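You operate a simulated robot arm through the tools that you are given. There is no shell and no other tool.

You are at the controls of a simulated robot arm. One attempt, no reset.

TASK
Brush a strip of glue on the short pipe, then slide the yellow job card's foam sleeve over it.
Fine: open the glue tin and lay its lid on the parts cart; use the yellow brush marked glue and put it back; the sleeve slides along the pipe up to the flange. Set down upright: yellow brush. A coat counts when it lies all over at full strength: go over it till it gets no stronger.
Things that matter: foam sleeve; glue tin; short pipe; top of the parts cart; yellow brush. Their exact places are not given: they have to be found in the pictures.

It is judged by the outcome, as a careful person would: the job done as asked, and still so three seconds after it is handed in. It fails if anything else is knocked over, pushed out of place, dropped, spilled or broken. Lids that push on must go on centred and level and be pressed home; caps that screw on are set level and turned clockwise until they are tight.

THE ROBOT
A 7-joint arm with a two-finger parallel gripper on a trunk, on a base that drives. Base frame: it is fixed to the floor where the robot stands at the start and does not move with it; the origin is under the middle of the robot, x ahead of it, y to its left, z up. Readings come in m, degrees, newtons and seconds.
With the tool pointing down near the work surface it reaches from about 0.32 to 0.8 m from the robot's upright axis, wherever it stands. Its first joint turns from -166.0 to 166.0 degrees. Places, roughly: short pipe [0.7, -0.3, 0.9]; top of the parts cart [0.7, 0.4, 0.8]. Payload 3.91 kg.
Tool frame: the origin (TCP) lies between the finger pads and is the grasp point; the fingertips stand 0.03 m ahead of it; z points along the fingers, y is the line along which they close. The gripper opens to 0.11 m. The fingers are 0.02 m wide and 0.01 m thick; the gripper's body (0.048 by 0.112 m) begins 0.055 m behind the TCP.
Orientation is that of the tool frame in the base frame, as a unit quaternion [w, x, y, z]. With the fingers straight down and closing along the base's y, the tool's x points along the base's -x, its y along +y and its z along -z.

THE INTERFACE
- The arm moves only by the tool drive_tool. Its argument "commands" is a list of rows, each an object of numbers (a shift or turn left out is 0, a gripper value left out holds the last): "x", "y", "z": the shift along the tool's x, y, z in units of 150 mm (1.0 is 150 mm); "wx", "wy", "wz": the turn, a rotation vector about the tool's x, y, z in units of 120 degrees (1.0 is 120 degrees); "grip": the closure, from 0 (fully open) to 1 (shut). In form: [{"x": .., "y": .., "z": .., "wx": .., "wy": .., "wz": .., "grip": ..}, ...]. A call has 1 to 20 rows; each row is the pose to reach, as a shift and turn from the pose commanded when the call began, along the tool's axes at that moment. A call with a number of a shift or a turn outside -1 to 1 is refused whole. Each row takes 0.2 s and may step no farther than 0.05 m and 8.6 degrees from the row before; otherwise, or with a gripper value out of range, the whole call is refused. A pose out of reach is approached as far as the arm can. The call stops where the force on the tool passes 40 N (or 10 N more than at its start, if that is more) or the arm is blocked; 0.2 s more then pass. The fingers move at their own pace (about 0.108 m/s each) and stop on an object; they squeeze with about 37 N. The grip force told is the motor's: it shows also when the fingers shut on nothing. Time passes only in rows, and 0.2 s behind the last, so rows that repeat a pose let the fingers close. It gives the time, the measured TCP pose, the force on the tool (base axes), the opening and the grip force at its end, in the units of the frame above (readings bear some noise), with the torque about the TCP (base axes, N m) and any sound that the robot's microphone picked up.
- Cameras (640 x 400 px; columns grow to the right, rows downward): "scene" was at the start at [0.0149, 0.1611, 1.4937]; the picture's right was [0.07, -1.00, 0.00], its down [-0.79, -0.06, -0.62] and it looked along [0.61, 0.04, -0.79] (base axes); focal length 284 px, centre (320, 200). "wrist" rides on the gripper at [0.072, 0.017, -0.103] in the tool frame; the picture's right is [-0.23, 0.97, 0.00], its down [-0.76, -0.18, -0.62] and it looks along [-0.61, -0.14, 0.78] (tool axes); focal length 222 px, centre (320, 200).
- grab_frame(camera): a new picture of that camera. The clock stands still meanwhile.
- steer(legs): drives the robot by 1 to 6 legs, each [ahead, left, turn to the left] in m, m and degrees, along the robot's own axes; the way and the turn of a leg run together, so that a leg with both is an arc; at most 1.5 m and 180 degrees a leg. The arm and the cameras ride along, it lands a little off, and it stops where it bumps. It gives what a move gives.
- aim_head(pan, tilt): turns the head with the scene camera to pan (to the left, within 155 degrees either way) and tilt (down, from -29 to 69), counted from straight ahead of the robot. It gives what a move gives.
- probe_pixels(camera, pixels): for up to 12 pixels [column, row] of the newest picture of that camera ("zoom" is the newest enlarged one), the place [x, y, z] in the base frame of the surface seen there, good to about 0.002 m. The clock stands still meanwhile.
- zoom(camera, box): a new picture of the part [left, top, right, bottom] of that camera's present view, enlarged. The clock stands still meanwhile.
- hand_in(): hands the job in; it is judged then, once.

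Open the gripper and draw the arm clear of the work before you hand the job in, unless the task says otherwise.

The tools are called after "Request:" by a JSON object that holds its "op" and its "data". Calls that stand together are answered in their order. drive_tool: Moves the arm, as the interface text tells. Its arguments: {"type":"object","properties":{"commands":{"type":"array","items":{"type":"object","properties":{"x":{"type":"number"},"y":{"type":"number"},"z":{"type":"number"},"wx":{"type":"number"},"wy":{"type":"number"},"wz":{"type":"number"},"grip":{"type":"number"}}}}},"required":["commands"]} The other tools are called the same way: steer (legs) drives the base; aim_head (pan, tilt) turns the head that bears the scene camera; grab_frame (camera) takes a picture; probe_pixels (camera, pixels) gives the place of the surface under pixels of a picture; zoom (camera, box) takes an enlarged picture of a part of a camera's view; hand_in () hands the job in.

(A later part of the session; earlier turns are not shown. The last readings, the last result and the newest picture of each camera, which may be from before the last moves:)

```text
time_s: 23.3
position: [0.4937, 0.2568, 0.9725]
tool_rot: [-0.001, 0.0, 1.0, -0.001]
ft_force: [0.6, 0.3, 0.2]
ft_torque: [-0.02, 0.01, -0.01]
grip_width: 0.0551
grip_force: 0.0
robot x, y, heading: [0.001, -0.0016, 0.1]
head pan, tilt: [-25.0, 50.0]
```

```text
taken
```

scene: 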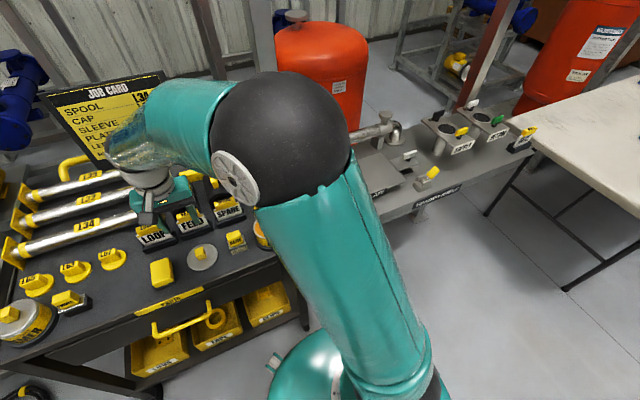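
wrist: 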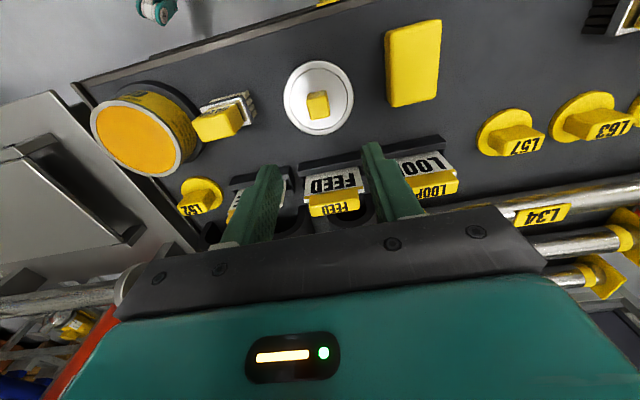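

The lid lies flat at (0.49,0.255). Now I move above the brush handle (0.474,0.158) and open to 70 mm.

Request:
{"op": "drive_tool", "data": {"commands": [{"x": 0.03, "y": -0.16, "grip": 0.35}, {"x": 0.06, "y": -0.32}, {"x": 0.09, "y": -0.48}, {"x": 0.109, "y": -0.644}, {"x": 0.109, "y": -0.644}]}}

Request:
{"op": "zoom", "data": {"camera": "wrist", "box": [256, 80, 384, 160]}}

Request:
{"op": "grab_frame", "data": {"camera": "wrist"}}

```text
time_s: 24.5
position: [0.4742, 0.1584, 0.9692]
tool_rot: [0.0, 0.0, 1.0, 0.0]
ft_force: [0.4, -0.8, -0.4]
ft_torque: [-0.03, -0.01, -0.01]
grip_width: 0.0714
grip_force: 0.1
robot x, y, heading: [-0.0004, -0.0048, -0.1]
head pan, tilt: [-25.0, 50.0]
```

```text
5.00 times, centred on (320, 120) of wrist
```

zoom: 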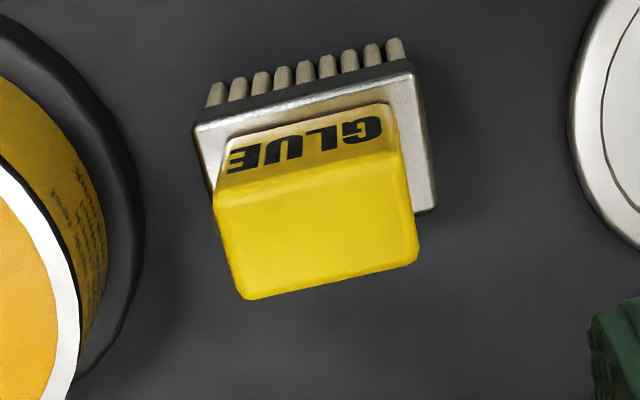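

```text
taken
```

wrist: 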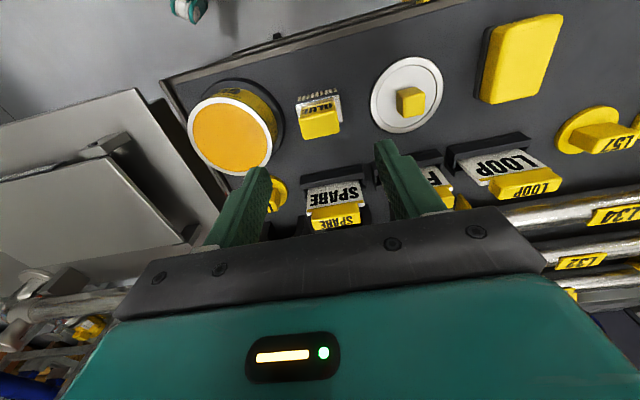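

I probe handle corners, ferrule, bristle ends in the zoom and the tin's rim and glue level in the wrist view.

Request:
{"op": "probe_pixels", "data": {"camera": "zoom", "pixels": [[222, 215], [405, 175], [245, 290], [412, 255], [205, 140], [405, 90], [425, 200], [215, 95], [395, 45], [305, 70]]}}

Request:
{"op": "probe_pixels", "data": {"camera": "wrist", "pixels": [[232, 130], [210, 130], [255, 140], [232, 98], [232, 165], [192, 130], [273, 150], [240, 171], [320, 125]]}}

```text
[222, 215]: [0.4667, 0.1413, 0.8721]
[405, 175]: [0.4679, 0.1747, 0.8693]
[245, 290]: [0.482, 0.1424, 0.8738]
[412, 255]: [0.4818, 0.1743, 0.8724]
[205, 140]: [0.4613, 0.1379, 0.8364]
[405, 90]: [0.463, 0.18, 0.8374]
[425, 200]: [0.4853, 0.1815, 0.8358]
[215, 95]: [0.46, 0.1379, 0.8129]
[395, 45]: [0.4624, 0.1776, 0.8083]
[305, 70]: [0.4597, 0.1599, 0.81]
```

```text
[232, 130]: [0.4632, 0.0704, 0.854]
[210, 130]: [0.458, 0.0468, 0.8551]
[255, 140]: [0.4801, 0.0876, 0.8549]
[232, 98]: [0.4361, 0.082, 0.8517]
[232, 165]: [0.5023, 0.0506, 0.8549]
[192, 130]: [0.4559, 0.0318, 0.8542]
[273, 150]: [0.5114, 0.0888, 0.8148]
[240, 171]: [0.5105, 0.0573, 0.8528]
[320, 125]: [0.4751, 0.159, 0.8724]
```

Handle spans z 0.837–0.872, centre (0.4745,0.158); glue level ≈0.854. Descend to TCP z≈0.872 and close.

Request:
{"op": "drive_tool", "data": {"commands": [{"z": 0.2}, {"z": 0.4}, {"z": 0.55}, {"z": 0.655}, {"z": 0.655, "grip": 0.6}, {"z": 0.655, "grip": 1.0}, {"z": 0.655, "grip": 1.0}, {"z": 0.655, "grip": 1.0}]}}

Request:
{"op": "drive_tool", "data": {"commands": [{"z": -0.01}, {"z": -0.03}, {"z": -0.08}, {"z": -0.2}, {"z": -0.4}, {"z": -0.6}]}}

Request:
{"op": "grab_frame", "data": {"camera": "wrist"}}

Request:
{"op": "grab_frame", "data": {"camera": "scene"}}

```text
time_s: 26.3
position: [0.4734, 0.1592, 0.8716]
tool_rot: [0.0, 0.0, 1.0, 0.0]
ft_force: [-0.1, -0.6, 0.1]
ft_torque: [0.01, -0.03, -0.02]
grip_width: 0.0353
grip_force: 36.6
robot x, y, heading: [-0.0033, -0.0001, 0.0]
head pan, tilt: [-25.0, 50.0]
```

```text
time_s: 27.7
position: [0.4742, 0.1599, 0.9639]
tool_rot: [-0.001, 0.0, 1.0, 0.0]
ft_force: [0.0, -1.0, -0.4]
ft_torque: [0.0, 0.03, 0.05]
grip_width: 0.0354
grip_force: 36.7
robot x, y, heading: [0.0001, -0.003, 0.1]
head pan, tilt: [-25.0, 50.0]
```

```text
taken
```

wrist: 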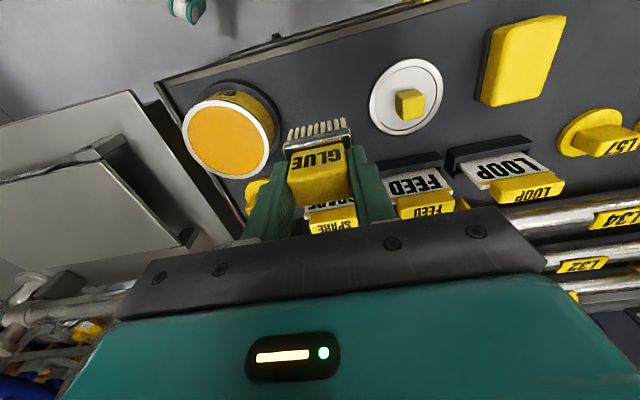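

```text
taken
```

scene: 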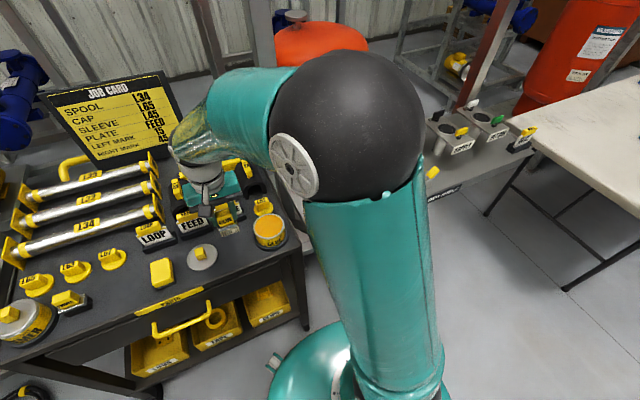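

The brush is held square; bristle tips are ~73 mm below TCP. I move over the tin (0.474,0.0645) and dip the tips ~8 mm.

Request:
{"op": "drive_tool", "data": {"commands": [{"y": -0.21}, {"y": -0.42}, {"y": -0.623}, {"y": -0.623}]}}

Request:
{"op": "drive_tool", "data": {"commands": [{"z": 0.1}, {"z": 0.2}, {"z": 0.24}, {"z": 0.27}, {"z": 0.3}, {"z": 0.3}]}}

Request:
{"op": "grab_frame", "data": {"camera": "wrist"}}

Request:
{"op": "zoom", "data": {"camera": "scene", "box": [210, 180, 306, 250]}}

```text
time_s: 28.7
position: [0.4731, 0.0653, 0.965]
tool_rot: [0.0, 0.0, 1.0, 0.0]
ft_force: [0.9, -0.4, -0.2]
ft_torque: [0.0, -0.01, 0.02]
grip_width: 0.0349
grip_force: 36.8
robot x, y, heading: [0.0009, -0.0034, 0.0]
head pan, tilt: [-25.0, 50.0]
```

```text
time_s: 29.9
position: [0.4771, 0.0642, 0.9207]
tool_rot: [0.003, 0.0, 1.0, 0.0]
ft_force: [-0.3, -0.2, 4.8]
ft_torque: [0.02, -0.07, 0.02]
grip_width: 0.0354
grip_force: 37.6
robot x, y, heading: [0.0016, -0.0012, -0.1]
head pan, tilt: [-25.0, 50.0]
stopped in row 6: the force on the tool passed its limit at 46 N (the readings are from after the stop); the commanded pose is now the measured one
```

```text
taken
```

wrist: 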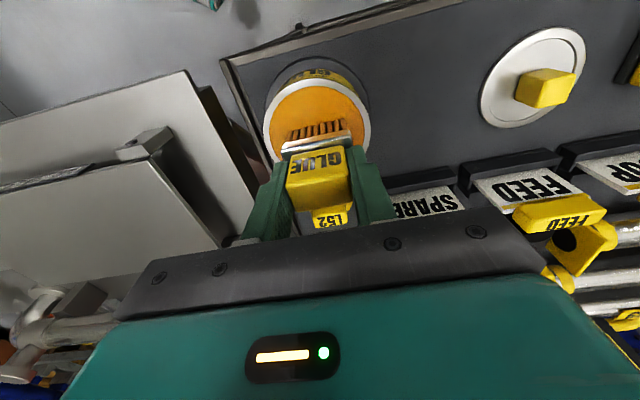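

```text
5.71 times, centred on (258, 215) of scene
```

zoom: 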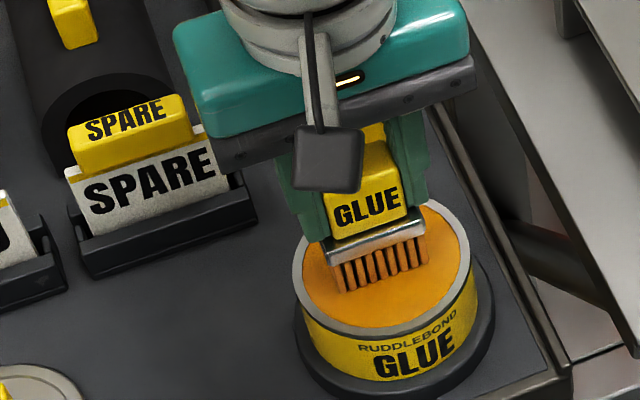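

Bristles are orange (loaded); the glue surface is firm and pushed back. I lift and check the brush's seat in the fingers and the tin.

Request:
{"op": "drive_tool", "data": {"commands": [{"z": -0.05}, {"z": -0.2}, {"z": -0.4}, {"z": -0.6}, {"z": -0.6}]}}

Request:
{"op": "grab_frame", "data": {"camera": "wrist"}}

Request:
{"op": "zoom", "data": {"camera": "wrist", "box": [240, 60, 400, 160]}}

Request:
{"op": "zoom", "data": {"camera": "scene", "box": [210, 160, 306, 250]}}

```text
time_s: 31.1
position: [0.4765, 0.0633, 1.0112]
tool_rot: [0.003, 0.0, 1.0, 0.001]
ft_force: [-1.4, -0.2, -1.1]
ft_torque: [0.01, -0.02, 0.0]
grip_width: 0.035
grip_force: 36.8
robot x, y, heading: [-0.0001, -0.001, -0.2]
head pan, tilt: [-25.0, 50.0]
```

```text
taken
```

wrist: 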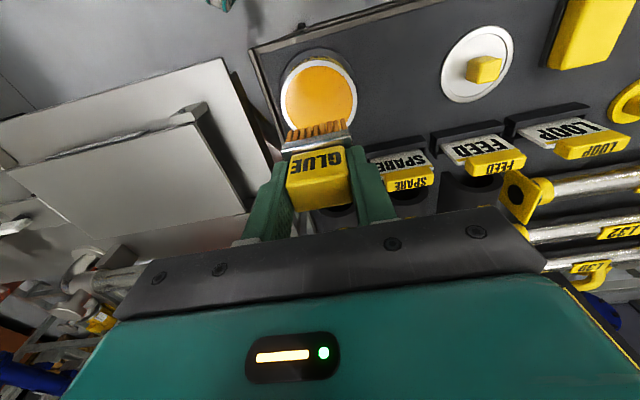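

```text
4.00 times, centred on (320, 110) of wrist
```

zoom: 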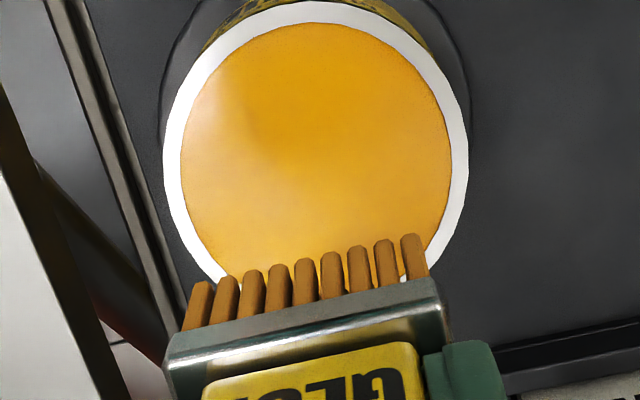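

```text
4.44 times, centred on (258, 205) of scene
```

zoom: 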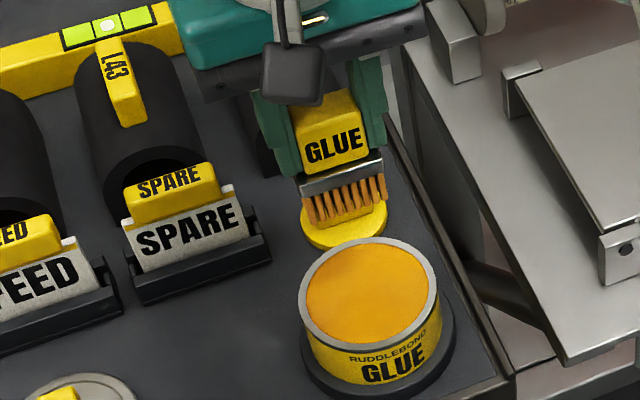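

I probe the bristle ends, the ferrule and the tin rim to see the brush's new offset.

Request:
{"op": "probe_pixels", "data": {"camera": "zoom", "pixels": [[308, 212], [325, 218], [381, 192], [340, 185], [345, 200], [345, 150], [345, 108]]}}

Request:
{"op": "probe_pixels", "data": {"camera": "wrist", "pixels": [[290, 135], [316, 127], [343, 121], [316, 143], [292, 150], [349, 137], [300, 185], [342, 175], [316, 185], [320, 60]]}}

```text
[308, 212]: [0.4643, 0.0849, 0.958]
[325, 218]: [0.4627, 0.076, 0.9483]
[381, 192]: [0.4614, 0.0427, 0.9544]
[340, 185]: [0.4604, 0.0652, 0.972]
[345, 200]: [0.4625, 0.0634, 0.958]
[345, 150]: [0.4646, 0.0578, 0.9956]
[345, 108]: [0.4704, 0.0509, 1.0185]
```

```text
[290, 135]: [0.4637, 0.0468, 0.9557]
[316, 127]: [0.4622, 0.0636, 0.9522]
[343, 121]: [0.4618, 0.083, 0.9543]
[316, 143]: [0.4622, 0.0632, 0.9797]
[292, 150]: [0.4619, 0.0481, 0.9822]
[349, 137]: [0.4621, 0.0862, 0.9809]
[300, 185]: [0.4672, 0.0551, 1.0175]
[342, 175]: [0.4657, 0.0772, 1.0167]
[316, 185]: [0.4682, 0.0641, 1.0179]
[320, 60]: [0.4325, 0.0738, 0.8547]
```

The brush slid up ~7 mm in the grip but is level; bristle tips are ~66 mm below TCP. I correct the small tilt, then raise and move toward the pipe to view it.

Request:
{"op": "drive_tool", "data": {"commands": [{"z": -0.2, "wy": 0.0028}, {"z": -0.4, "wy": 0.0028, "y": -0.2}, {"z": -0.5, "wy": 0.0028, "y": -0.45}, {"z": -0.5, "wy": 0.0028, "y": -0.7}, {"z": -0.5, "wy": 0.0028, "y": -0.98}]}}

Request:
{"op": "drive_tool", "data": {"commands": [{"y": -0.25}, {"y": -0.5}]}}

Request:
{"op": "grab_frame", "data": {"camera": "wrist"}}

Request:
{"op": "grab_frame", "data": {"camera": "scene"}}

```text
time_s: 32.4
position: [0.4737, -0.0815, 1.0843]
tool_rot: [-0.001, 0.0, 1.0, 0.0]
ft_force: [0.2, 0.4, -0.7]
ft_torque: [-0.02, -0.01, -0.01]
grip_width: 0.0356
grip_force: 37.0
robot x, y, heading: [0.0028, -0.0007, 0.0]
head pan, tilt: [-25.0, 50.0]
```

```text
time_s: 33.0
position: [0.4742, -0.1566, 1.0853]
tool_rot: [-0.001, 0.0, 1.0, -0.001]
ft_force: [0.1, 1.1, -0.1]
ft_torque: [-0.04, -0.01, 0.01]
grip_width: 0.0354
grip_force: 37.1
robot x, y, heading: [0.0011, 0.0021, 0.2]
head pan, tilt: [-25.0, 50.0]
```

```text
taken
```

wrist: 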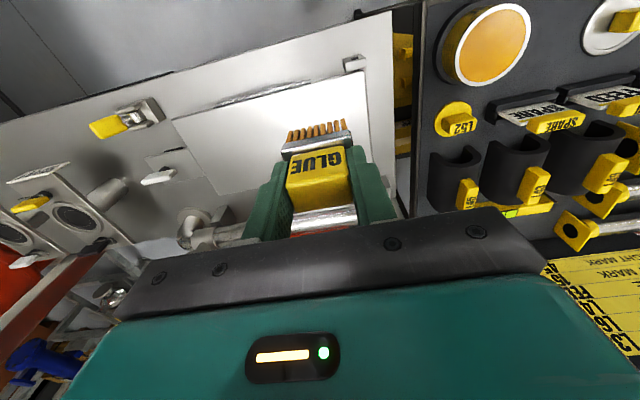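

```text
taken
```

scene: 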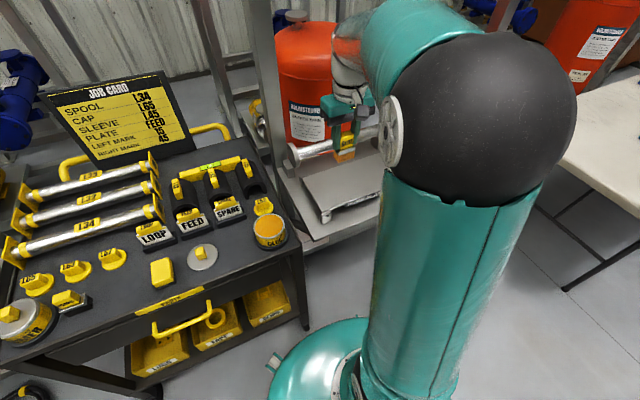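

The pipe's flange end is visible in the scene at (292,155)-(335,147). I zoom in there.

Request:
{"op": "zoom", "data": {"camera": "scene", "box": [275, 120, 371, 180]}}

Request:
{"op": "probe_pixels", "data": {"camera": "zoom", "pixels": [[120, 160], [105, 250], [165, 190], [180, 215], [200, 180], [200, 200], [200, 220], [200, 240], [350, 155], [350, 175], [350, 195], [350, 210]]}}

```text
6.67 times, centred on (323, 150) of scene
```

zoom: 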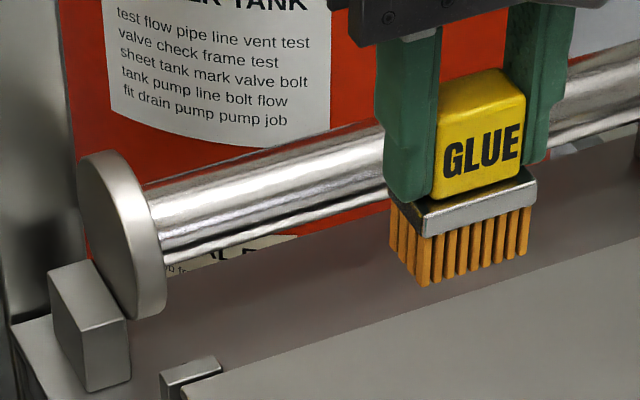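

```text
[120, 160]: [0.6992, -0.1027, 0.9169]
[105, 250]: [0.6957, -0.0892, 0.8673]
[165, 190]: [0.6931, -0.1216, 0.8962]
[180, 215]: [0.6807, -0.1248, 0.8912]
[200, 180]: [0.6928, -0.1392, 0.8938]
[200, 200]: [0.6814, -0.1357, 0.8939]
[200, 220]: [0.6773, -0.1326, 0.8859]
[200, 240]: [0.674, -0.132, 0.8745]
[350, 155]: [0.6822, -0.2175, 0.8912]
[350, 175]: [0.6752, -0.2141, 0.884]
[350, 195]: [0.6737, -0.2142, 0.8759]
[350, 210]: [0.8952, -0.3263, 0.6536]
```

Pipe: axis at x≈0.694, z≈0.875, radius ≈0.021 (top ≈0.896), flange face y≈-0.117. I extend above the pipe at y≈-0.16, still 80 mm high.

Request:
{"op": "drive_tool", "data": {"commands": [{"x": -0.24}, {"x": -0.48}, {"x": -0.72}, {"x": -0.95}]}}

Request:
{"op": "drive_tool", "data": {"commands": [{"x": -0.2}, {"x": -0.4}, {"x": -0.52, "z": 0.1}, {"x": -0.52, "z": 0.3}, {"x": -0.52, "z": 0.3}]}}

Request:
{"op": "grab_frame", "data": {"camera": "wrist"}}

Request:
{"op": "grab_frame", "data": {"camera": "scene"}}

Request:
{"op": "zoom", "data": {"camera": "scene", "box": [275, 110, 387, 180]}}

```text
time_s: 34.0
position: [0.618, -0.157, 1.087]
tool_rot: [0.001, 0.001, 1.0, 0.0]
ft_force: [-0.4, 0.9, -0.3]
ft_torque: [0.0, -0.05, 0.0]
grip_width: 0.0352
grip_force: 36.8
robot x, y, heading: [-0.0003, -0.0022, 0.1]
head pan, tilt: [-25.0, 50.0]
```

```text
time_s: 35.1
position: [0.6968, -0.1574, 1.0397]
tool_rot: [0.0, 0.0, 1.0, 0.001]
ft_force: [0.2, -1.2, -0.6]
ft_torque: [-0.01, -0.03, 0.03]
grip_width: 0.0353
grip_force: 36.8
robot x, y, heading: [-0.0036, 0.0009, 0.1]
head pan, tilt: [-25.0, 50.0]
```

```text
taken
```

wrist: 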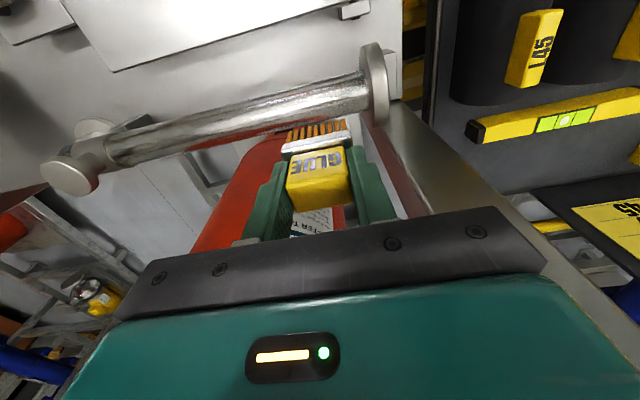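

```text
taken
```

scene: 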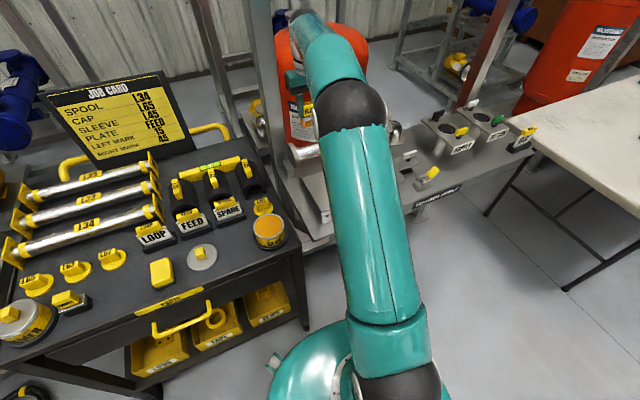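

```text
5.71 times, centred on (331, 145) of scene
```

zoom: 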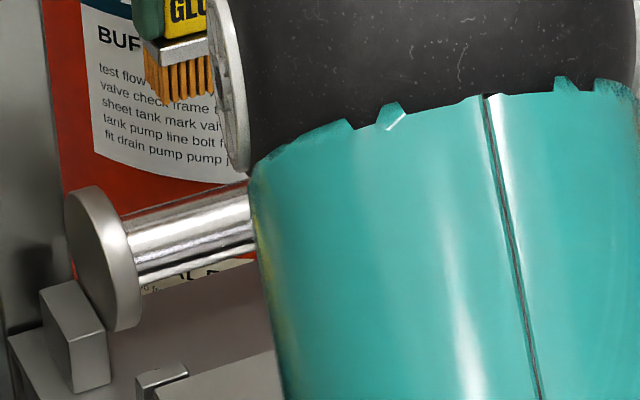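

The wrist view shows the whole pipe from the flange (375,85) to the tee (95,150). I zoom and probe it for precise geometry.

Request:
{"op": "zoom", "data": {"camera": "wrist", "box": [40, 40, 424, 200]}}

Request:
{"op": "probe_pixels", "data": {"camera": "wrist", "pixels": [[362, 80], [363, 92], [364, 100], [250, 105], [252, 112], [254, 120], [130, 138], [132, 146], [134, 155], [106, 145], [375, 50], [90, 150]]}}

```text
1.67 times, centred on (232, 120) of wrist
```

zoom: 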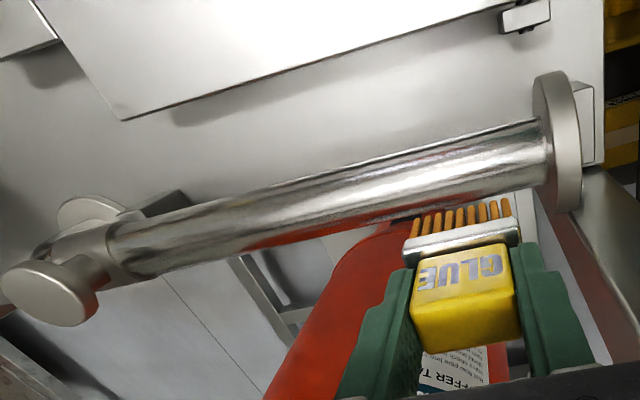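

```text
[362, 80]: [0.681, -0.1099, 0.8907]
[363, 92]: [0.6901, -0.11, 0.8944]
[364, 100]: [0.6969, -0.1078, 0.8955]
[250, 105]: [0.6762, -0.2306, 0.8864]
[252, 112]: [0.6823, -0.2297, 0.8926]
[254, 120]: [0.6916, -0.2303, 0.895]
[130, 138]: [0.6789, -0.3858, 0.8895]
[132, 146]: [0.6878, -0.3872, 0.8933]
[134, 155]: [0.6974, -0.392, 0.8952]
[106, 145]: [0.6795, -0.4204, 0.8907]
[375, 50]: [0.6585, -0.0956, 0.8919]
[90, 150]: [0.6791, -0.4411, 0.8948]
```

Pipe top z≈0.8953 at x≈0.6955, flange face y≈-0.108, tee begins y≈-0.405. I lower to just above contact, then step 1 mm at a time.

Request:
{"op": "drive_tool", "data": {"commands": [{"z": 0.2}, {"z": 0.4}, {"z": 0.49}, {"z": 0.51}]}}

Request:
{"op": "drive_tool", "data": {"commands": [{"z": 0.007}, {"z": 0.014}]}}

Request:
{"op": "grab_frame", "data": {"camera": "wrist"}}

Request:
{"op": "zoom", "data": {"camera": "wrist", "box": [240, 60, 400, 160]}}

```text
time_s: 36.1
position: [0.6968, -0.1559, 0.9637]
tool_rot: [-0.001, 0.0, 1.0, 0.0]
ft_force: [-0.5, -0.4, -1.1]
ft_torque: [0.0, -0.01, -0.01]
grip_width: 0.0352
grip_force: 36.6
robot x, y, heading: [0.0003, 0.0038, -0.1]
head pan, tilt: [-25.0, 50.0]
```

```text
time_s: 36.8
position: [0.6964, -0.1565, 0.9633]
tool_rot: [0.0, 0.001, 1.0, 0.0]
ft_force: [-0.3, 0.1, -0.5]
ft_torque: [0.0, -0.03, -0.01]
grip_width: 0.0355
grip_force: 36.8
robot x, y, heading: [-0.0033, -0.002, 0.1]
head pan, tilt: [-25.0, 50.0]
```

```text
taken
```

wrist: 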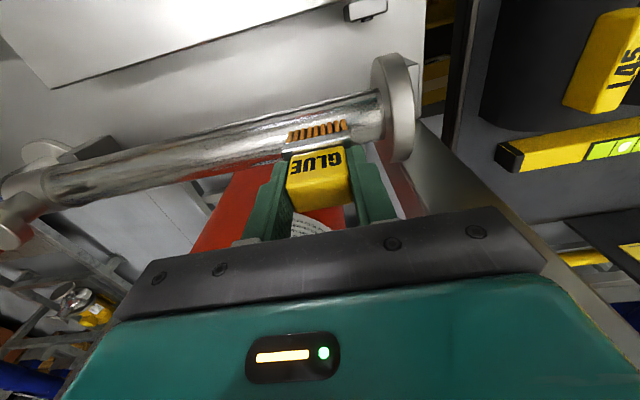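

```text
4.00 times, centred on (320, 110) of wrist
```

zoom: 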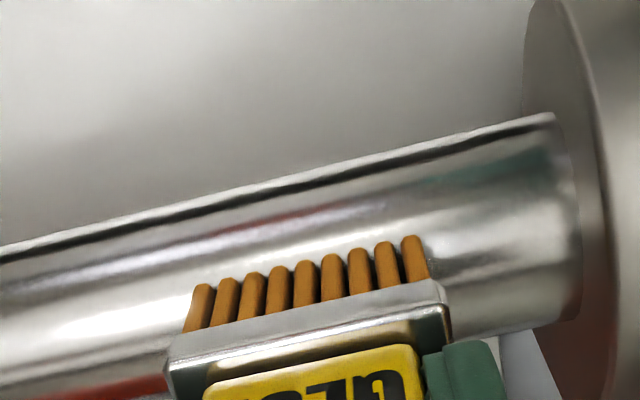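

No contact yet; continue stepping down 1 mm at a time.

Request:
{"op": "drive_tool", "data": {"commands": [{"z": 0.007}, {"z": 0.014}]}}

Request:
{"op": "drive_tool", "data": {"commands": [{"z": 0.007}]}}

Request:
{"op": "drive_tool", "data": {"commands": [{"z": 0.007}]}}

```text
time_s: 37.4
position: [0.6956, -0.1576, 0.9607]
tool_rot: [0.002, -0.001, 1.0, 0.0]
ft_force: [-2.5, 0.8, 16.1]
ft_torque: [0.09, 0.19, 0.01]
grip_width: 0.0351
grip_force: 37.1
robot x, y, heading: [0.0008, -0.0014, 0.0]
head pan, tilt: [-25.0, 50.0]
```

```text
time_s: 37.8
position: [0.6965, -0.1567, 0.962]
tool_rot: [0.003, 0.0, 1.0, 0.0]
ft_force: [-0.5, 2.4, 30.5]
ft_torque: [0.16, 0.04, -0.03]
grip_width: 0.0353
grip_force: 37.3
robot x, y, heading: [-0.0041, 0.0029, -0.2]
head pan, tilt: [-25.0, 50.0]
```

```text
time_s: 38.2
position: [0.6965, -0.1572, 0.962]
tool_rot: [0.005, 0.0, 1.0, -0.001]
ft_force: [1.5, -0.5, 4.9]
ft_torque: [0.09, -0.09, -0.08]
grip_width: 0.0354
grip_force: 36.8
robot x, y, heading: [-0.0012, 0.0001, -0.0]
head pan, tilt: [-25.0, 50.0]
stopped in row 1: the force on the tool passed its limit at 42 N (the readings are from after the stop); the commanded pose is now the measured one
```

Contact at TCP z≈0.962 with ~5 N now. I straighten the slight tilt and stroke toward the flange and back to see the glue appear.

Request:
{"op": "drive_tool", "data": {"commands": [{"wy": 0.0045, "z": 0.004}, {"wy": 0.0045, "y": 0.05, "z": 0.006}, {"wy": 0.0045, "y": 0.1, "z": 0.006}, {"wy": 0.0045, "y": 0.14, "z": 0.006}]}}

Request:
{"op": "drive_tool", "data": {"commands": [{"y": -0.05}, {"y": -0.1}, {"y": -0.15}, {"y": -0.2}, {"y": -0.25}, {"y": -0.3}, {"y": -0.35}, {"y": -0.4}]}}

Request:
{"op": "grab_frame", "data": {"camera": "wrist"}}

Request:
{"op": "zoom", "data": {"camera": "wrist", "box": [240, 60, 400, 160]}}

```text
time_s: 39.2
position: [0.6948, -0.137, 0.961]
tool_rot: [-0.001, 0.0, 1.0, -0.001]
ft_force: [1.0, -6.2, 21.8]
ft_torque: [-0.28, -0.08, 0.02]
grip_width: 0.0352
grip_force: 36.8
robot x, y, heading: [0.0018, -0.0008, 0.1]
head pan, tilt: [-25.0, 50.0]
```

```text
time_s: 41.0
position: [0.6952, -0.1958, 0.9611]
tool_rot: [-0.001, -0.001, 1.0, -0.002]
ft_force: [-1.2, 10.1, 34.8]
ft_torque: [0.51, 0.06, 0.0]
grip_width: 0.0351
grip_force: 37.0
robot x, y, heading: [0.0013, 0.0008, 0.0]
head pan, tilt: [-25.0, 50.0]
```

```text
taken
```

wrist: 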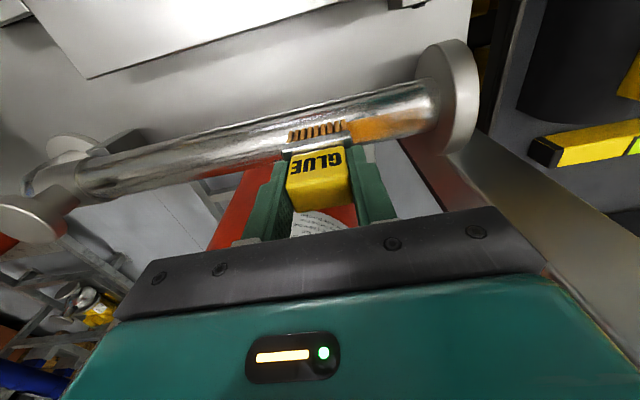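

```text
4.00 times, centred on (320, 110) of wrist
```

zoom: 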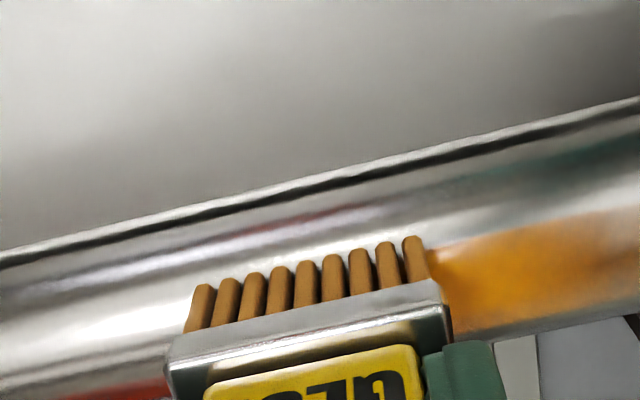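

An orange strip appears behind the brush. I zoom on it to see extents and strength.

Request:
{"op": "zoom", "data": {"camera": "wrist", "box": [330, 70, 490, 170]}}

Request:
{"op": "probe_pixels", "data": {"camera": "zoom", "pixels": [[80, 260], [90, 195], [100, 170], [280, 150], [300, 190], [305, 230], [330, 200], [370, 190], [400, 180], [200, 180]]}}

```text
4.00 times, centred on (410, 120) of wrist
```

zoom: 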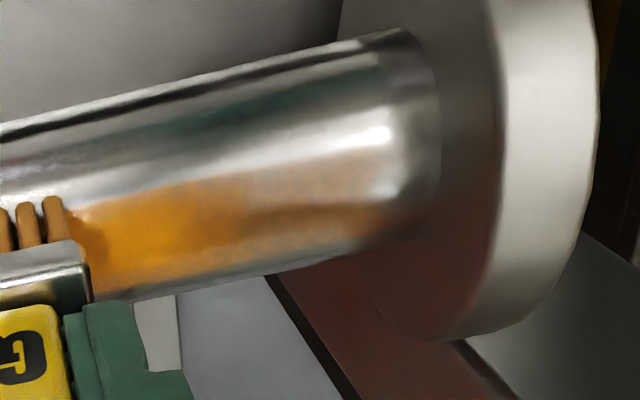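

```text
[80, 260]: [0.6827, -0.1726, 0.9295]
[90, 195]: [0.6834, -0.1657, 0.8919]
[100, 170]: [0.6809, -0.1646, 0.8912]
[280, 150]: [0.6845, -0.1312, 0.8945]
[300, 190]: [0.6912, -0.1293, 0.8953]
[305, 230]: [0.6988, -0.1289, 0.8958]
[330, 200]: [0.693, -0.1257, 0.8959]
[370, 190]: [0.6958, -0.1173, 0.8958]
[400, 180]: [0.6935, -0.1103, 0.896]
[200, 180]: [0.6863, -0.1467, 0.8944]
```

The strip builds up with passes. I ease the pressure slightly and stroke on toward the tee, slowly, to coat the whole top of the pipe.

Request:
{"op": "drive_tool", "data": {"commands": [{"z": -0.004}, {"y": -0.08, "z": -0.004}, {"y": -0.16, "z": -0.004}, {"y": -0.24, "z": -0.004}, {"y": -0.32, "z": -0.004}, {"y": -0.4, "z": -0.004}, {"y": -0.48, "z": -0.004}, {"y": -0.56, "z": -0.004}, {"y": -0.64, "z": -0.004}, {"y": -0.72, "z": -0.004}, {"y": -0.8, "z": -0.004}, {"y": -0.88, "z": -0.004}, {"y": -0.96, "z": -0.004}]}}

Request:
{"op": "grab_frame", "data": {"camera": "wrist"}}

Request:
{"op": "zoom", "data": {"camera": "wrist", "box": [300, 20, 620, 180]}}

Request:
{"op": "zoom", "data": {"camera": "wrist", "box": [180, 60, 420, 210]}}

```text
time_s: 43.8
position: [0.6969, -0.3409, 0.9624]
tool_rot: [-0.001, 0.0, 1.0, -0.001]
ft_force: [1.0, 6.3, 22.7]
ft_torque: [0.25, -0.03, -0.02]
grip_width: 0.0352
grip_force: 37.3
robot x, y, heading: [0.0009, 0.0004, 0.1]
head pan, tilt: [-25.0, 50.0]
```

```text
taken
```

wrist: 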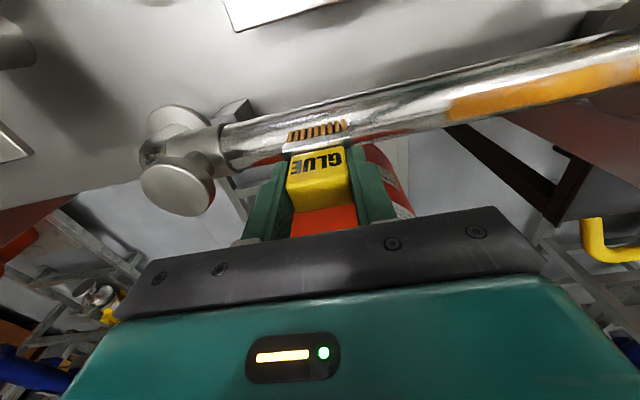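

```text
2.00 times, centred on (460, 100) of wrist
```

zoom: 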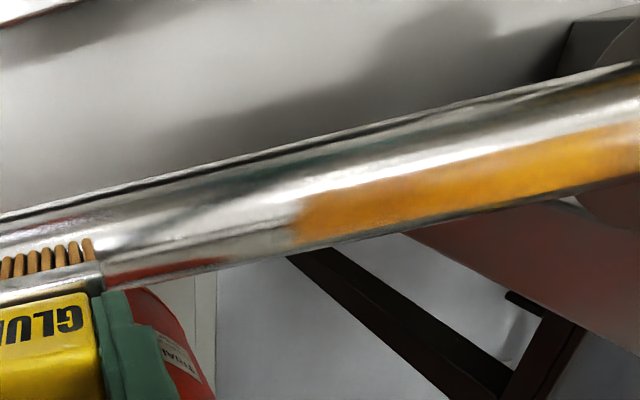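

```text
2.67 times, centred on (300, 135) of wrist
```

zoom: 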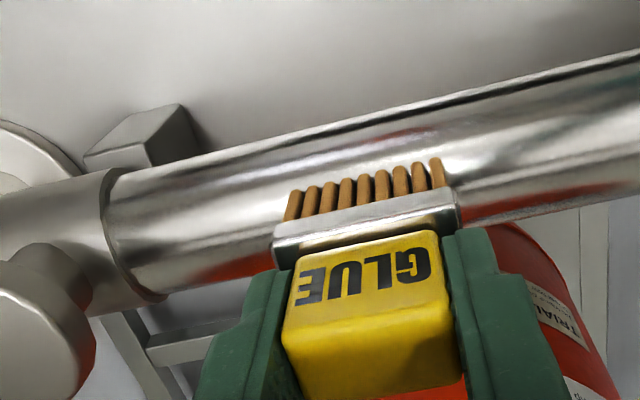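

The strip has a sharp end: the coat zone is bounded. I probe where it ends.

Request:
{"op": "probe_pixels", "data": {"camera": "wrist", "pixels": [[450, 105], [447, 115], [452, 98], [600, 80], [635, 70], [500, 95]]}}

```text
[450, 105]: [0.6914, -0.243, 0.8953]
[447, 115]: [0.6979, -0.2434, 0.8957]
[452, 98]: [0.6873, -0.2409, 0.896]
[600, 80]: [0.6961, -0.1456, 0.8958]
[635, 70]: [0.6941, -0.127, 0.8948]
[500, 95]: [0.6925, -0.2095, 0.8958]
```

The zone runs y≈-0.117 to -0.243. I stroke back over it toward the flange.

Request:
{"op": "drive_tool", "data": {"commands": [{"y": 0.15}, {"y": 0.3}, {"y": 0.45}, {"y": 0.55}, {"y": 0.63}, {"y": 0.7}, {"y": 0.77}, {"y": 0.84}, {"y": 0.92}, {"y": 1.0}]}}

Request:
{"op": "drive_tool", "data": {"commands": [{"y": 0.07}, {"y": 0.14}, {"y": 0.21}, {"y": 0.28}, {"y": 0.34}, {"y": 0.385}, {"y": 0.385}, {"y": 0.385}, {"y": 0.34}, {"y": 0.28}, {"y": 0.385}, {"y": 0.385}]}}

```text
time_s: 46.0
position: [0.6955, -0.19, 0.9622]
tool_rot: [-0.001, 0.0, 1.0, 0.001]
ft_force: [-0.4, -6.6, 26.5]
ft_torque: [-0.3, 0.05, 0.04]
grip_width: 0.035
grip_force: 37.3
robot x, y, heading: [0.0007, -0.0011, -0.1]
head pan, tilt: [-25.0, 50.0]
```

```text
time_s: 48.6
position: [0.6969, -0.1346, 0.9622]
tool_rot: [-0.002, 0.001, 1.0, 0.0]
ft_force: [-2.9, -8.2, 24.2]
ft_torque: [-0.29, 0.18, 0.07]
grip_width: 0.0355
grip_force: 36.9
robot x, y, heading: [0.002, -0.001, -0.2]
head pan, tilt: [-25.0, 50.0]
```

Now stroke back to y≈-0.235 and slightly beyond, then look at the strip.

Request:
{"op": "drive_tool", "data": {"commands": [{"y": -0.07}, {"y": -0.14}, {"y": -0.21}, {"y": -0.28}, {"y": -0.35}, {"y": -0.42}, {"y": -0.49}, {"y": -0.56}, {"y": -0.63}, {"y": -0.7}, {"y": -0.77}, {"y": -0.84}, {"y": -0.91}, {"y": -0.95}]}}

Request:
{"op": "grab_frame", "data": {"camera": "wrist"}}

Request:
{"op": "zoom", "data": {"camera": "wrist", "box": [330, 20, 590, 180]}}

```text
time_s: 51.6
position: [0.6961, -0.2743, 0.9615]
tool_rot: [0.0, 0.0, 1.0, 0.0]
ft_force: [-0.7, 9.3, 29.6]
ft_torque: [0.46, 0.11, -0.02]
grip_width: 0.0354
grip_force: 37.0
robot x, y, heading: [0.0006, 0.002, 0.0]
head pan, tilt: [-25.0, 50.0]
```

```text
taken
```

wrist: 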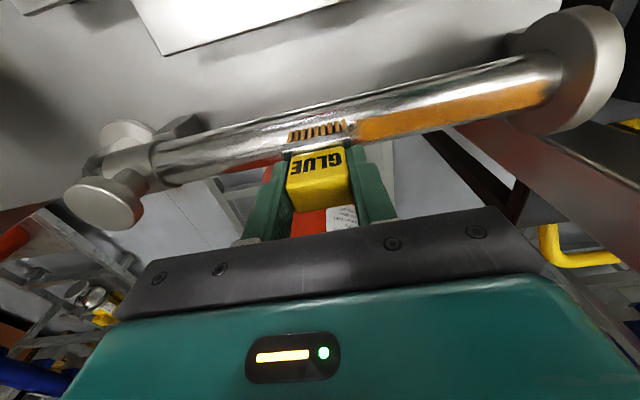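

```text
2.46 times, centred on (460, 100) of wrist
```

zoom: 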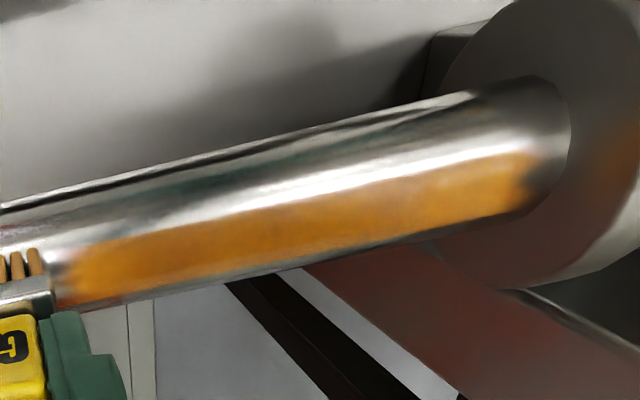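

The strip looks uniform now. I make another pass with the brush offset 3 mm to the far side, and then back offset to the near side.

Request:
{"op": "drive_tool", "data": {"commands": [{"y": 0.1, "x": -0.02}, {"y": 0.2, "x": -0.02}, {"y": 0.28, "x": -0.02}, {"y": 0.36, "x": -0.02}, {"y": 0.44, "x": -0.02}, {"y": 0.52, "x": -0.02}, {"y": 0.6, "x": -0.02}, {"y": 0.68, "x": -0.02}, {"y": 0.76, "x": -0.02}, {"y": 0.84, "x": -0.02}, {"y": 0.9, "x": -0.02}, {"y": 0.95, "x": -0.02}, {"y": 0.95, "x": -0.02}, {"y": 0.95, "x": 0}, {"y": 0.95, "x": 0.02}, {"y": 0.95, "x": 0.02}]}}

Request:
{"op": "drive_tool", "data": {"commands": [{"y": -0.07}, {"y": -0.14}, {"y": -0.21}, {"y": -0.28}, {"y": -0.35}, {"y": -0.42}, {"y": -0.49}, {"y": -0.56}, {"y": -0.63}, {"y": -0.7}, {"y": -0.77}, {"y": -0.84}, {"y": -0.91}, {"y": -0.95}]}}

Request:
{"op": "grab_frame", "data": {"camera": "wrist"}}

Request:
{"op": "zoom", "data": {"camera": "wrist", "box": [330, 20, 590, 180]}}

```text
time_s: 55.0
position: [0.6942, -0.1308, 0.9615]
tool_rot: [0.0, -0.001, 1.0, 0.001]
ft_force: [11.3, 3.2, 31.6]
ft_torque: [0.27, -0.75, 0.02]
grip_width: 0.0352
grip_force: 36.7
robot x, y, heading: [-0.0007, 0.0025, 0.1]
head pan, tilt: [-25.0, 50.0]
```

```text
time_s: 58.0
position: [0.6925, -0.2763, 0.9601]
tool_rot: [-0.001, 0.0, 1.0, -0.001]
ft_force: [2.4, 8.7, 29.8]
ft_torque: [0.44, -0.22, 0.04]
grip_width: 0.0354
grip_force: 36.9
robot x, y, heading: [-0.0007, -0.0, 0.2]
head pan, tilt: [-25.0, 50.0]
```

```text
taken
```

wrist: 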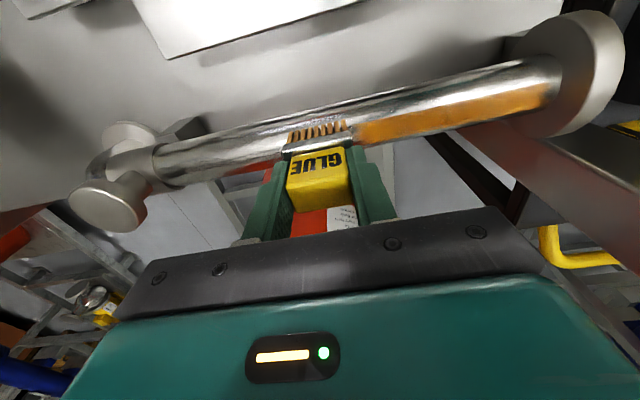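

```text
2.46 times, centred on (460, 100) of wrist
```

zoom: 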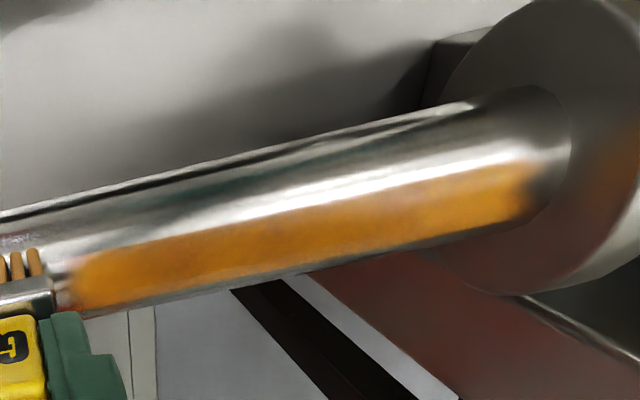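

The strip looks even; the bristles look paler, so I re-dip and go over again to see if it gets stronger. First lift and retract.

Request:
{"op": "drive_tool", "data": {"commands": [{"z": -0.2}, {"z": -0.5}, {"z": -0.8}, {"z": -0.8, "x": 0.3}, {"z": -0.8, "x": 0.6}, {"z": -0.8, "x": 0.9}]}}

Request:
{"op": "grab_frame", "data": {"camera": "wrist"}}

Request:
{"op": "drive_tool", "data": {"commands": [{"x": 0.2, "y": 0.25}, {"x": 0.4, "y": 0.5}, {"x": 0.56, "y": 0.75}, {"x": 0.56, "y": 1.0}]}}

Request:
{"op": "drive_tool", "data": {"commands": [{"y": 0.25}, {"y": 0.5}, {"y": 0.75}, {"y": 1.0}]}}

Request:
{"op": "grab_frame", "data": {"camera": "wrist"}}

Request:
{"op": "zoom", "data": {"camera": "scene", "box": [275, 110, 387, 180]}}

```text
time_s: 59.4
position: [0.5603, -0.2755, 1.0808]
tool_rot: [-0.002, 0.0, 1.0, 0.0]
ft_force: [-0.1, -0.5, -0.9]
ft_torque: [-0.01, -0.01, 0.0]
grip_width: 0.0351
grip_force: 36.6
robot x, y, heading: [-0.0052, 0.0012, 0.2]
head pan, tilt: [-25.0, 50.0]
```

```text
taken
```

wrist: 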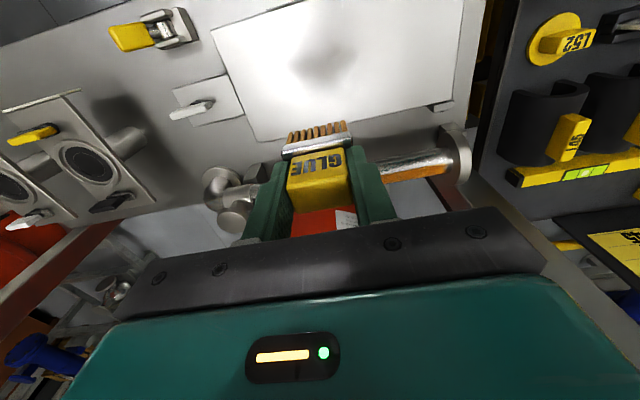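

```text
time_s: 60.4
position: [0.4755, -0.1272, 1.0841]
tool_rot: [-0.001, 0.0, 1.0, 0.0]
ft_force: [0.1, 0.4, -0.7]
ft_torque: [0.02, -0.01, 0.02]
grip_width: 0.0353
grip_force: 36.8
robot x, y, heading: [0.0022, -0.0002, 0.3]
head pan, tilt: [-25.0, 50.0]
```

```text
time_s: 61.4
position: [0.4755, 0.0239, 1.081]
tool_rot: [-0.002, -0.001, 1.0, 0.0]
ft_force: [-0.1, -0.5, -1.2]
ft_torque: [-0.01, 0.04, 0.03]
grip_width: 0.0354
grip_force: 36.3
robot x, y, heading: [0.005, -0.0026, 0.2]
head pan, tilt: [-25.0, 50.0]
```

```text
taken
```

wrist: 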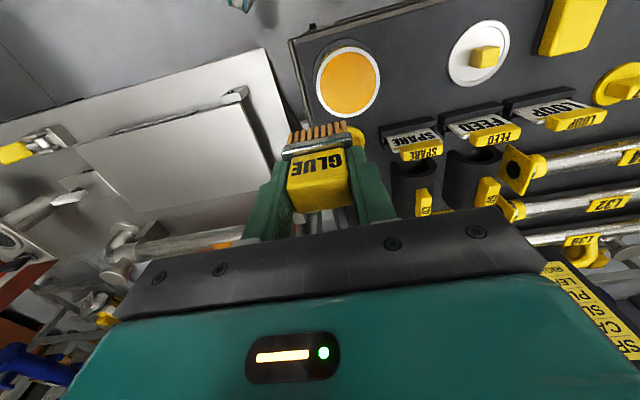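

```text
5.71 times, centred on (331, 145) of scene
```

zoom: 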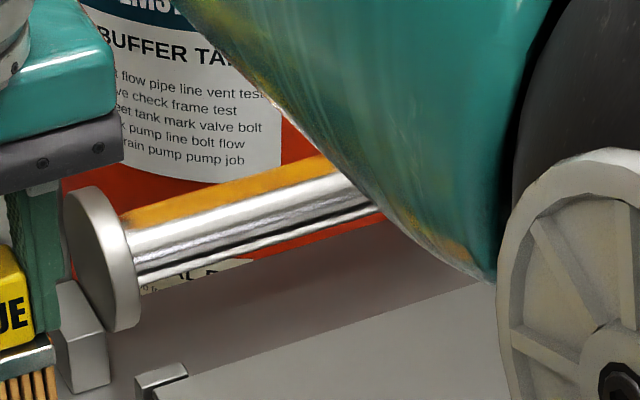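

The strip is clearly visible up to the flange. Re-dip: over the tin, then down until light contact at TCP z≈0.921.

Request:
{"op": "drive_tool", "data": {"commands": [{"y": 0.263}, {"y": 0.263, "z": 0.3}, {"y": 0.263, "z": 0.6}, {"y": 0.263, "z": 0.85}, {"y": 0.263, "z": 1.0}]}}

Request:
{"op": "drive_tool", "data": {"commands": [{"z": 0.03}, {"z": 0.05}, {"z": 0.06}]}}

```text
time_s: 62.6
position: [0.4736, 0.0638, 0.9295]
tool_rot: [0.0, 0.0, 1.0, 0.0]
ft_force: [0.2, 0.2, -0.3]
ft_torque: [0.02, 0.02, -0.03]
grip_width: 0.0351
grip_force: 37.2
robot x, y, heading: [-0.0004, 0.0003, 0.1]
head pan, tilt: [-25.0, 50.0]
```

```text
time_s: 63.4
position: [0.4737, 0.0639, 0.922]
tool_rot: [-0.001, 0.0, 1.0, 0.0]
ft_force: [0.8, 0.1, -0.8]
ft_torque: [-0.01, 0.0, 0.0]
grip_width: 0.0353
grip_force: 37.2
robot x, y, heading: [-0.0052, 0.0041, 0.2]
head pan, tilt: [-25.0, 50.0]
```

Not touching yet; 1 mm steps.

Request:
{"op": "drive_tool", "data": {"commands": [{"z": 0.007}, {"z": 0.012}]}}

Request:
{"op": "drive_tool", "data": {"commands": [{"z": 0.007}]}}

Request:
{"op": "zoom", "data": {"camera": "wrist", "box": [240, 60, 400, 160]}}

```text
time_s: 64.0
position: [0.4753, 0.0638, 0.92]
tool_rot: [0.0, 0.0, 1.0, -0.001]
ft_force: [-3.7, -0.8, 10.2]
ft_torque: [-0.01, 0.09, 0.0]
grip_width: 0.035
grip_force: 37.2
robot x, y, heading: [-0.0004, -0.0015, -0.0]
head pan, tilt: [-25.0, 50.0]
```

```text
time_s: 64.4
position: [0.475, 0.064, 0.9203]
tool_rot: [0.0, 0.0, 1.0, 0.0]
ft_force: [-4.2, -2.0, 26.8]
ft_torque: [-0.06, 0.07, -0.04]
grip_width: 0.0353
grip_force: 36.8
robot x, y, heading: [-0.0007, -0.0004, -0.1]
head pan, tilt: [-25.0, 50.0]
```

```text
4.00 times, centred on (320, 110) of wrist
```

zoom: 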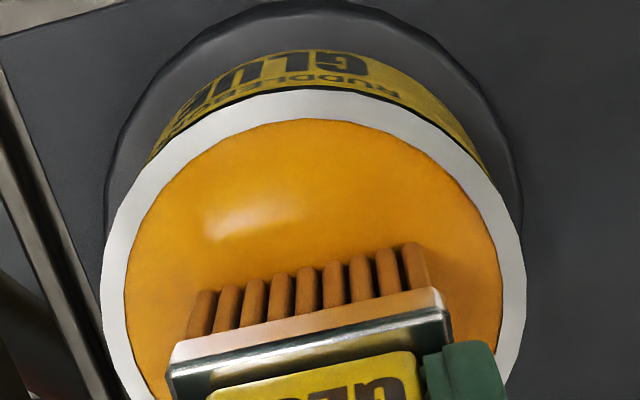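

Bristles are loaded again. I lift and go back over the pipe the same way.

Request:
{"op": "drive_tool", "data": {"commands": [{"z": -0.05}, {"z": -0.3}, {"z": -0.6}, {"z": -0.9}, {"z": -1.0}]}}

Request:
{"op": "drive_tool", "data": {"commands": [{"y": -0.25}, {"y": -0.5}, {"y": -0.75}, {"y": -1.0}]}}

Request:
{"op": "drive_tool", "data": {"commands": [{"y": -0.25}, {"y": -0.48}, {"y": -0.48, "x": -0.25}, {"y": -0.48, "x": -0.5}, {"y": -0.48, "x": -0.74}]}}

Request:
{"op": "drive_tool", "data": {"commands": [{"x": -0.25}, {"x": -0.5}, {"x": -0.733}, {"x": -0.733, "z": 0.2}, {"x": -0.733, "z": 0.45}, {"x": -0.733, "z": 0.65}]}}

Request:
{"op": "grab_frame", "data": {"camera": "wrist"}}

```text
time_s: 65.6
position: [0.4736, 0.0652, 1.0673]
tool_rot: [-0.002, 0.001, 1.0, 0.0]
ft_force: [0.0, 0.1, -0.3]
ft_torque: [0.0, 0.01, 0.02]
grip_width: 0.0355
grip_force: 36.8
robot x, y, heading: [0.0019, -0.0014, 0.1]
head pan, tilt: [-25.0, 50.0]
```

```text
time_s: 66.6
position: [0.4773, -0.0862, 1.0687]
tool_rot: [-0.002, -0.001, 1.0, 0.0]
ft_force: [0.1, 0.3, -0.6]
ft_torque: [-0.01, -0.02, 0.01]
grip_width: 0.0353
grip_force: 36.6
robot x, y, heading: [0.0018, -0.0004, -0.0]
head pan, tilt: [-25.0, 50.0]
```

```text
time_s: 67.8
position: [0.5848, -0.1582, 1.0699]
tool_rot: [-0.002, 0.0, 1.0, -0.001]
ft_force: [-0.6, -0.1, -0.6]
ft_torque: [-0.01, 0.01, -0.02]
grip_width: 0.0353
grip_force: 36.5
robot x, y, heading: [0.0021, -0.0052, 0.1]
head pan, tilt: [-25.0, 50.0]
```

```text
time_s: 69.2
position: [0.6925, -0.1579, 0.9706]
tool_rot: [-0.002, 0.0, 1.0, 0.001]
ft_force: [-0.7, -0.5, -0.9]
ft_torque: [-0.01, -0.03, -0.03]
grip_width: 0.0354
grip_force: 37.0
robot x, y, heading: [0.002, -0.0018, 0.2]
head pan, tilt: [-25.0, 50.0]
```

```text
taken
```

wrist: 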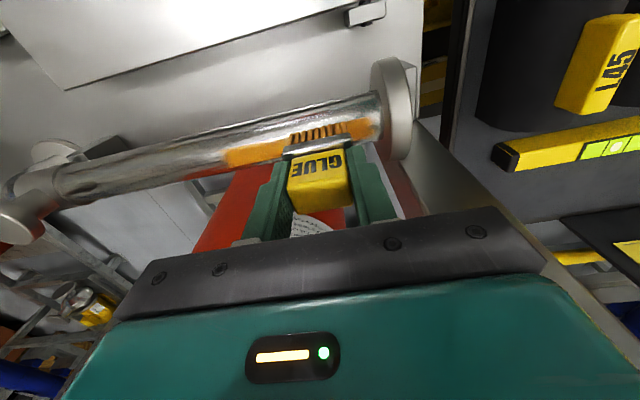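

I take a reference zoom of the strip before re-coating, then lower to contact.

Request:
{"op": "zoom", "data": {"camera": "wrist", "box": [210, 60, 450, 190]}}

Request:
{"op": "drive_tool", "data": {"commands": [{"z": 0.03, "wy": -0.002}, {"z": 0.05, "wy": -0.002}, {"z": 0.06, "wy": -0.002}]}}

```text
2.67 times, centred on (330, 125) of wrist
```

zoom: 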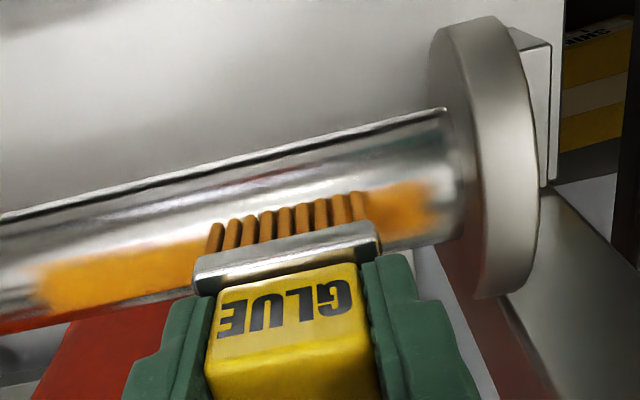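

```text
time_s: 70.0
position: [0.6933, -0.1569, 0.9623]
tool_rot: [0.001, 0.0, 1.0, 0.0]
ft_force: [0.5, -0.2, 0.1]
ft_torque: [0.02, 0.0, 0.03]
grip_width: 0.0352
grip_force: 36.7
robot x, y, heading: [0.0012, 0.004, -0.3]
head pan, tilt: [-25.0, 50.0]
```

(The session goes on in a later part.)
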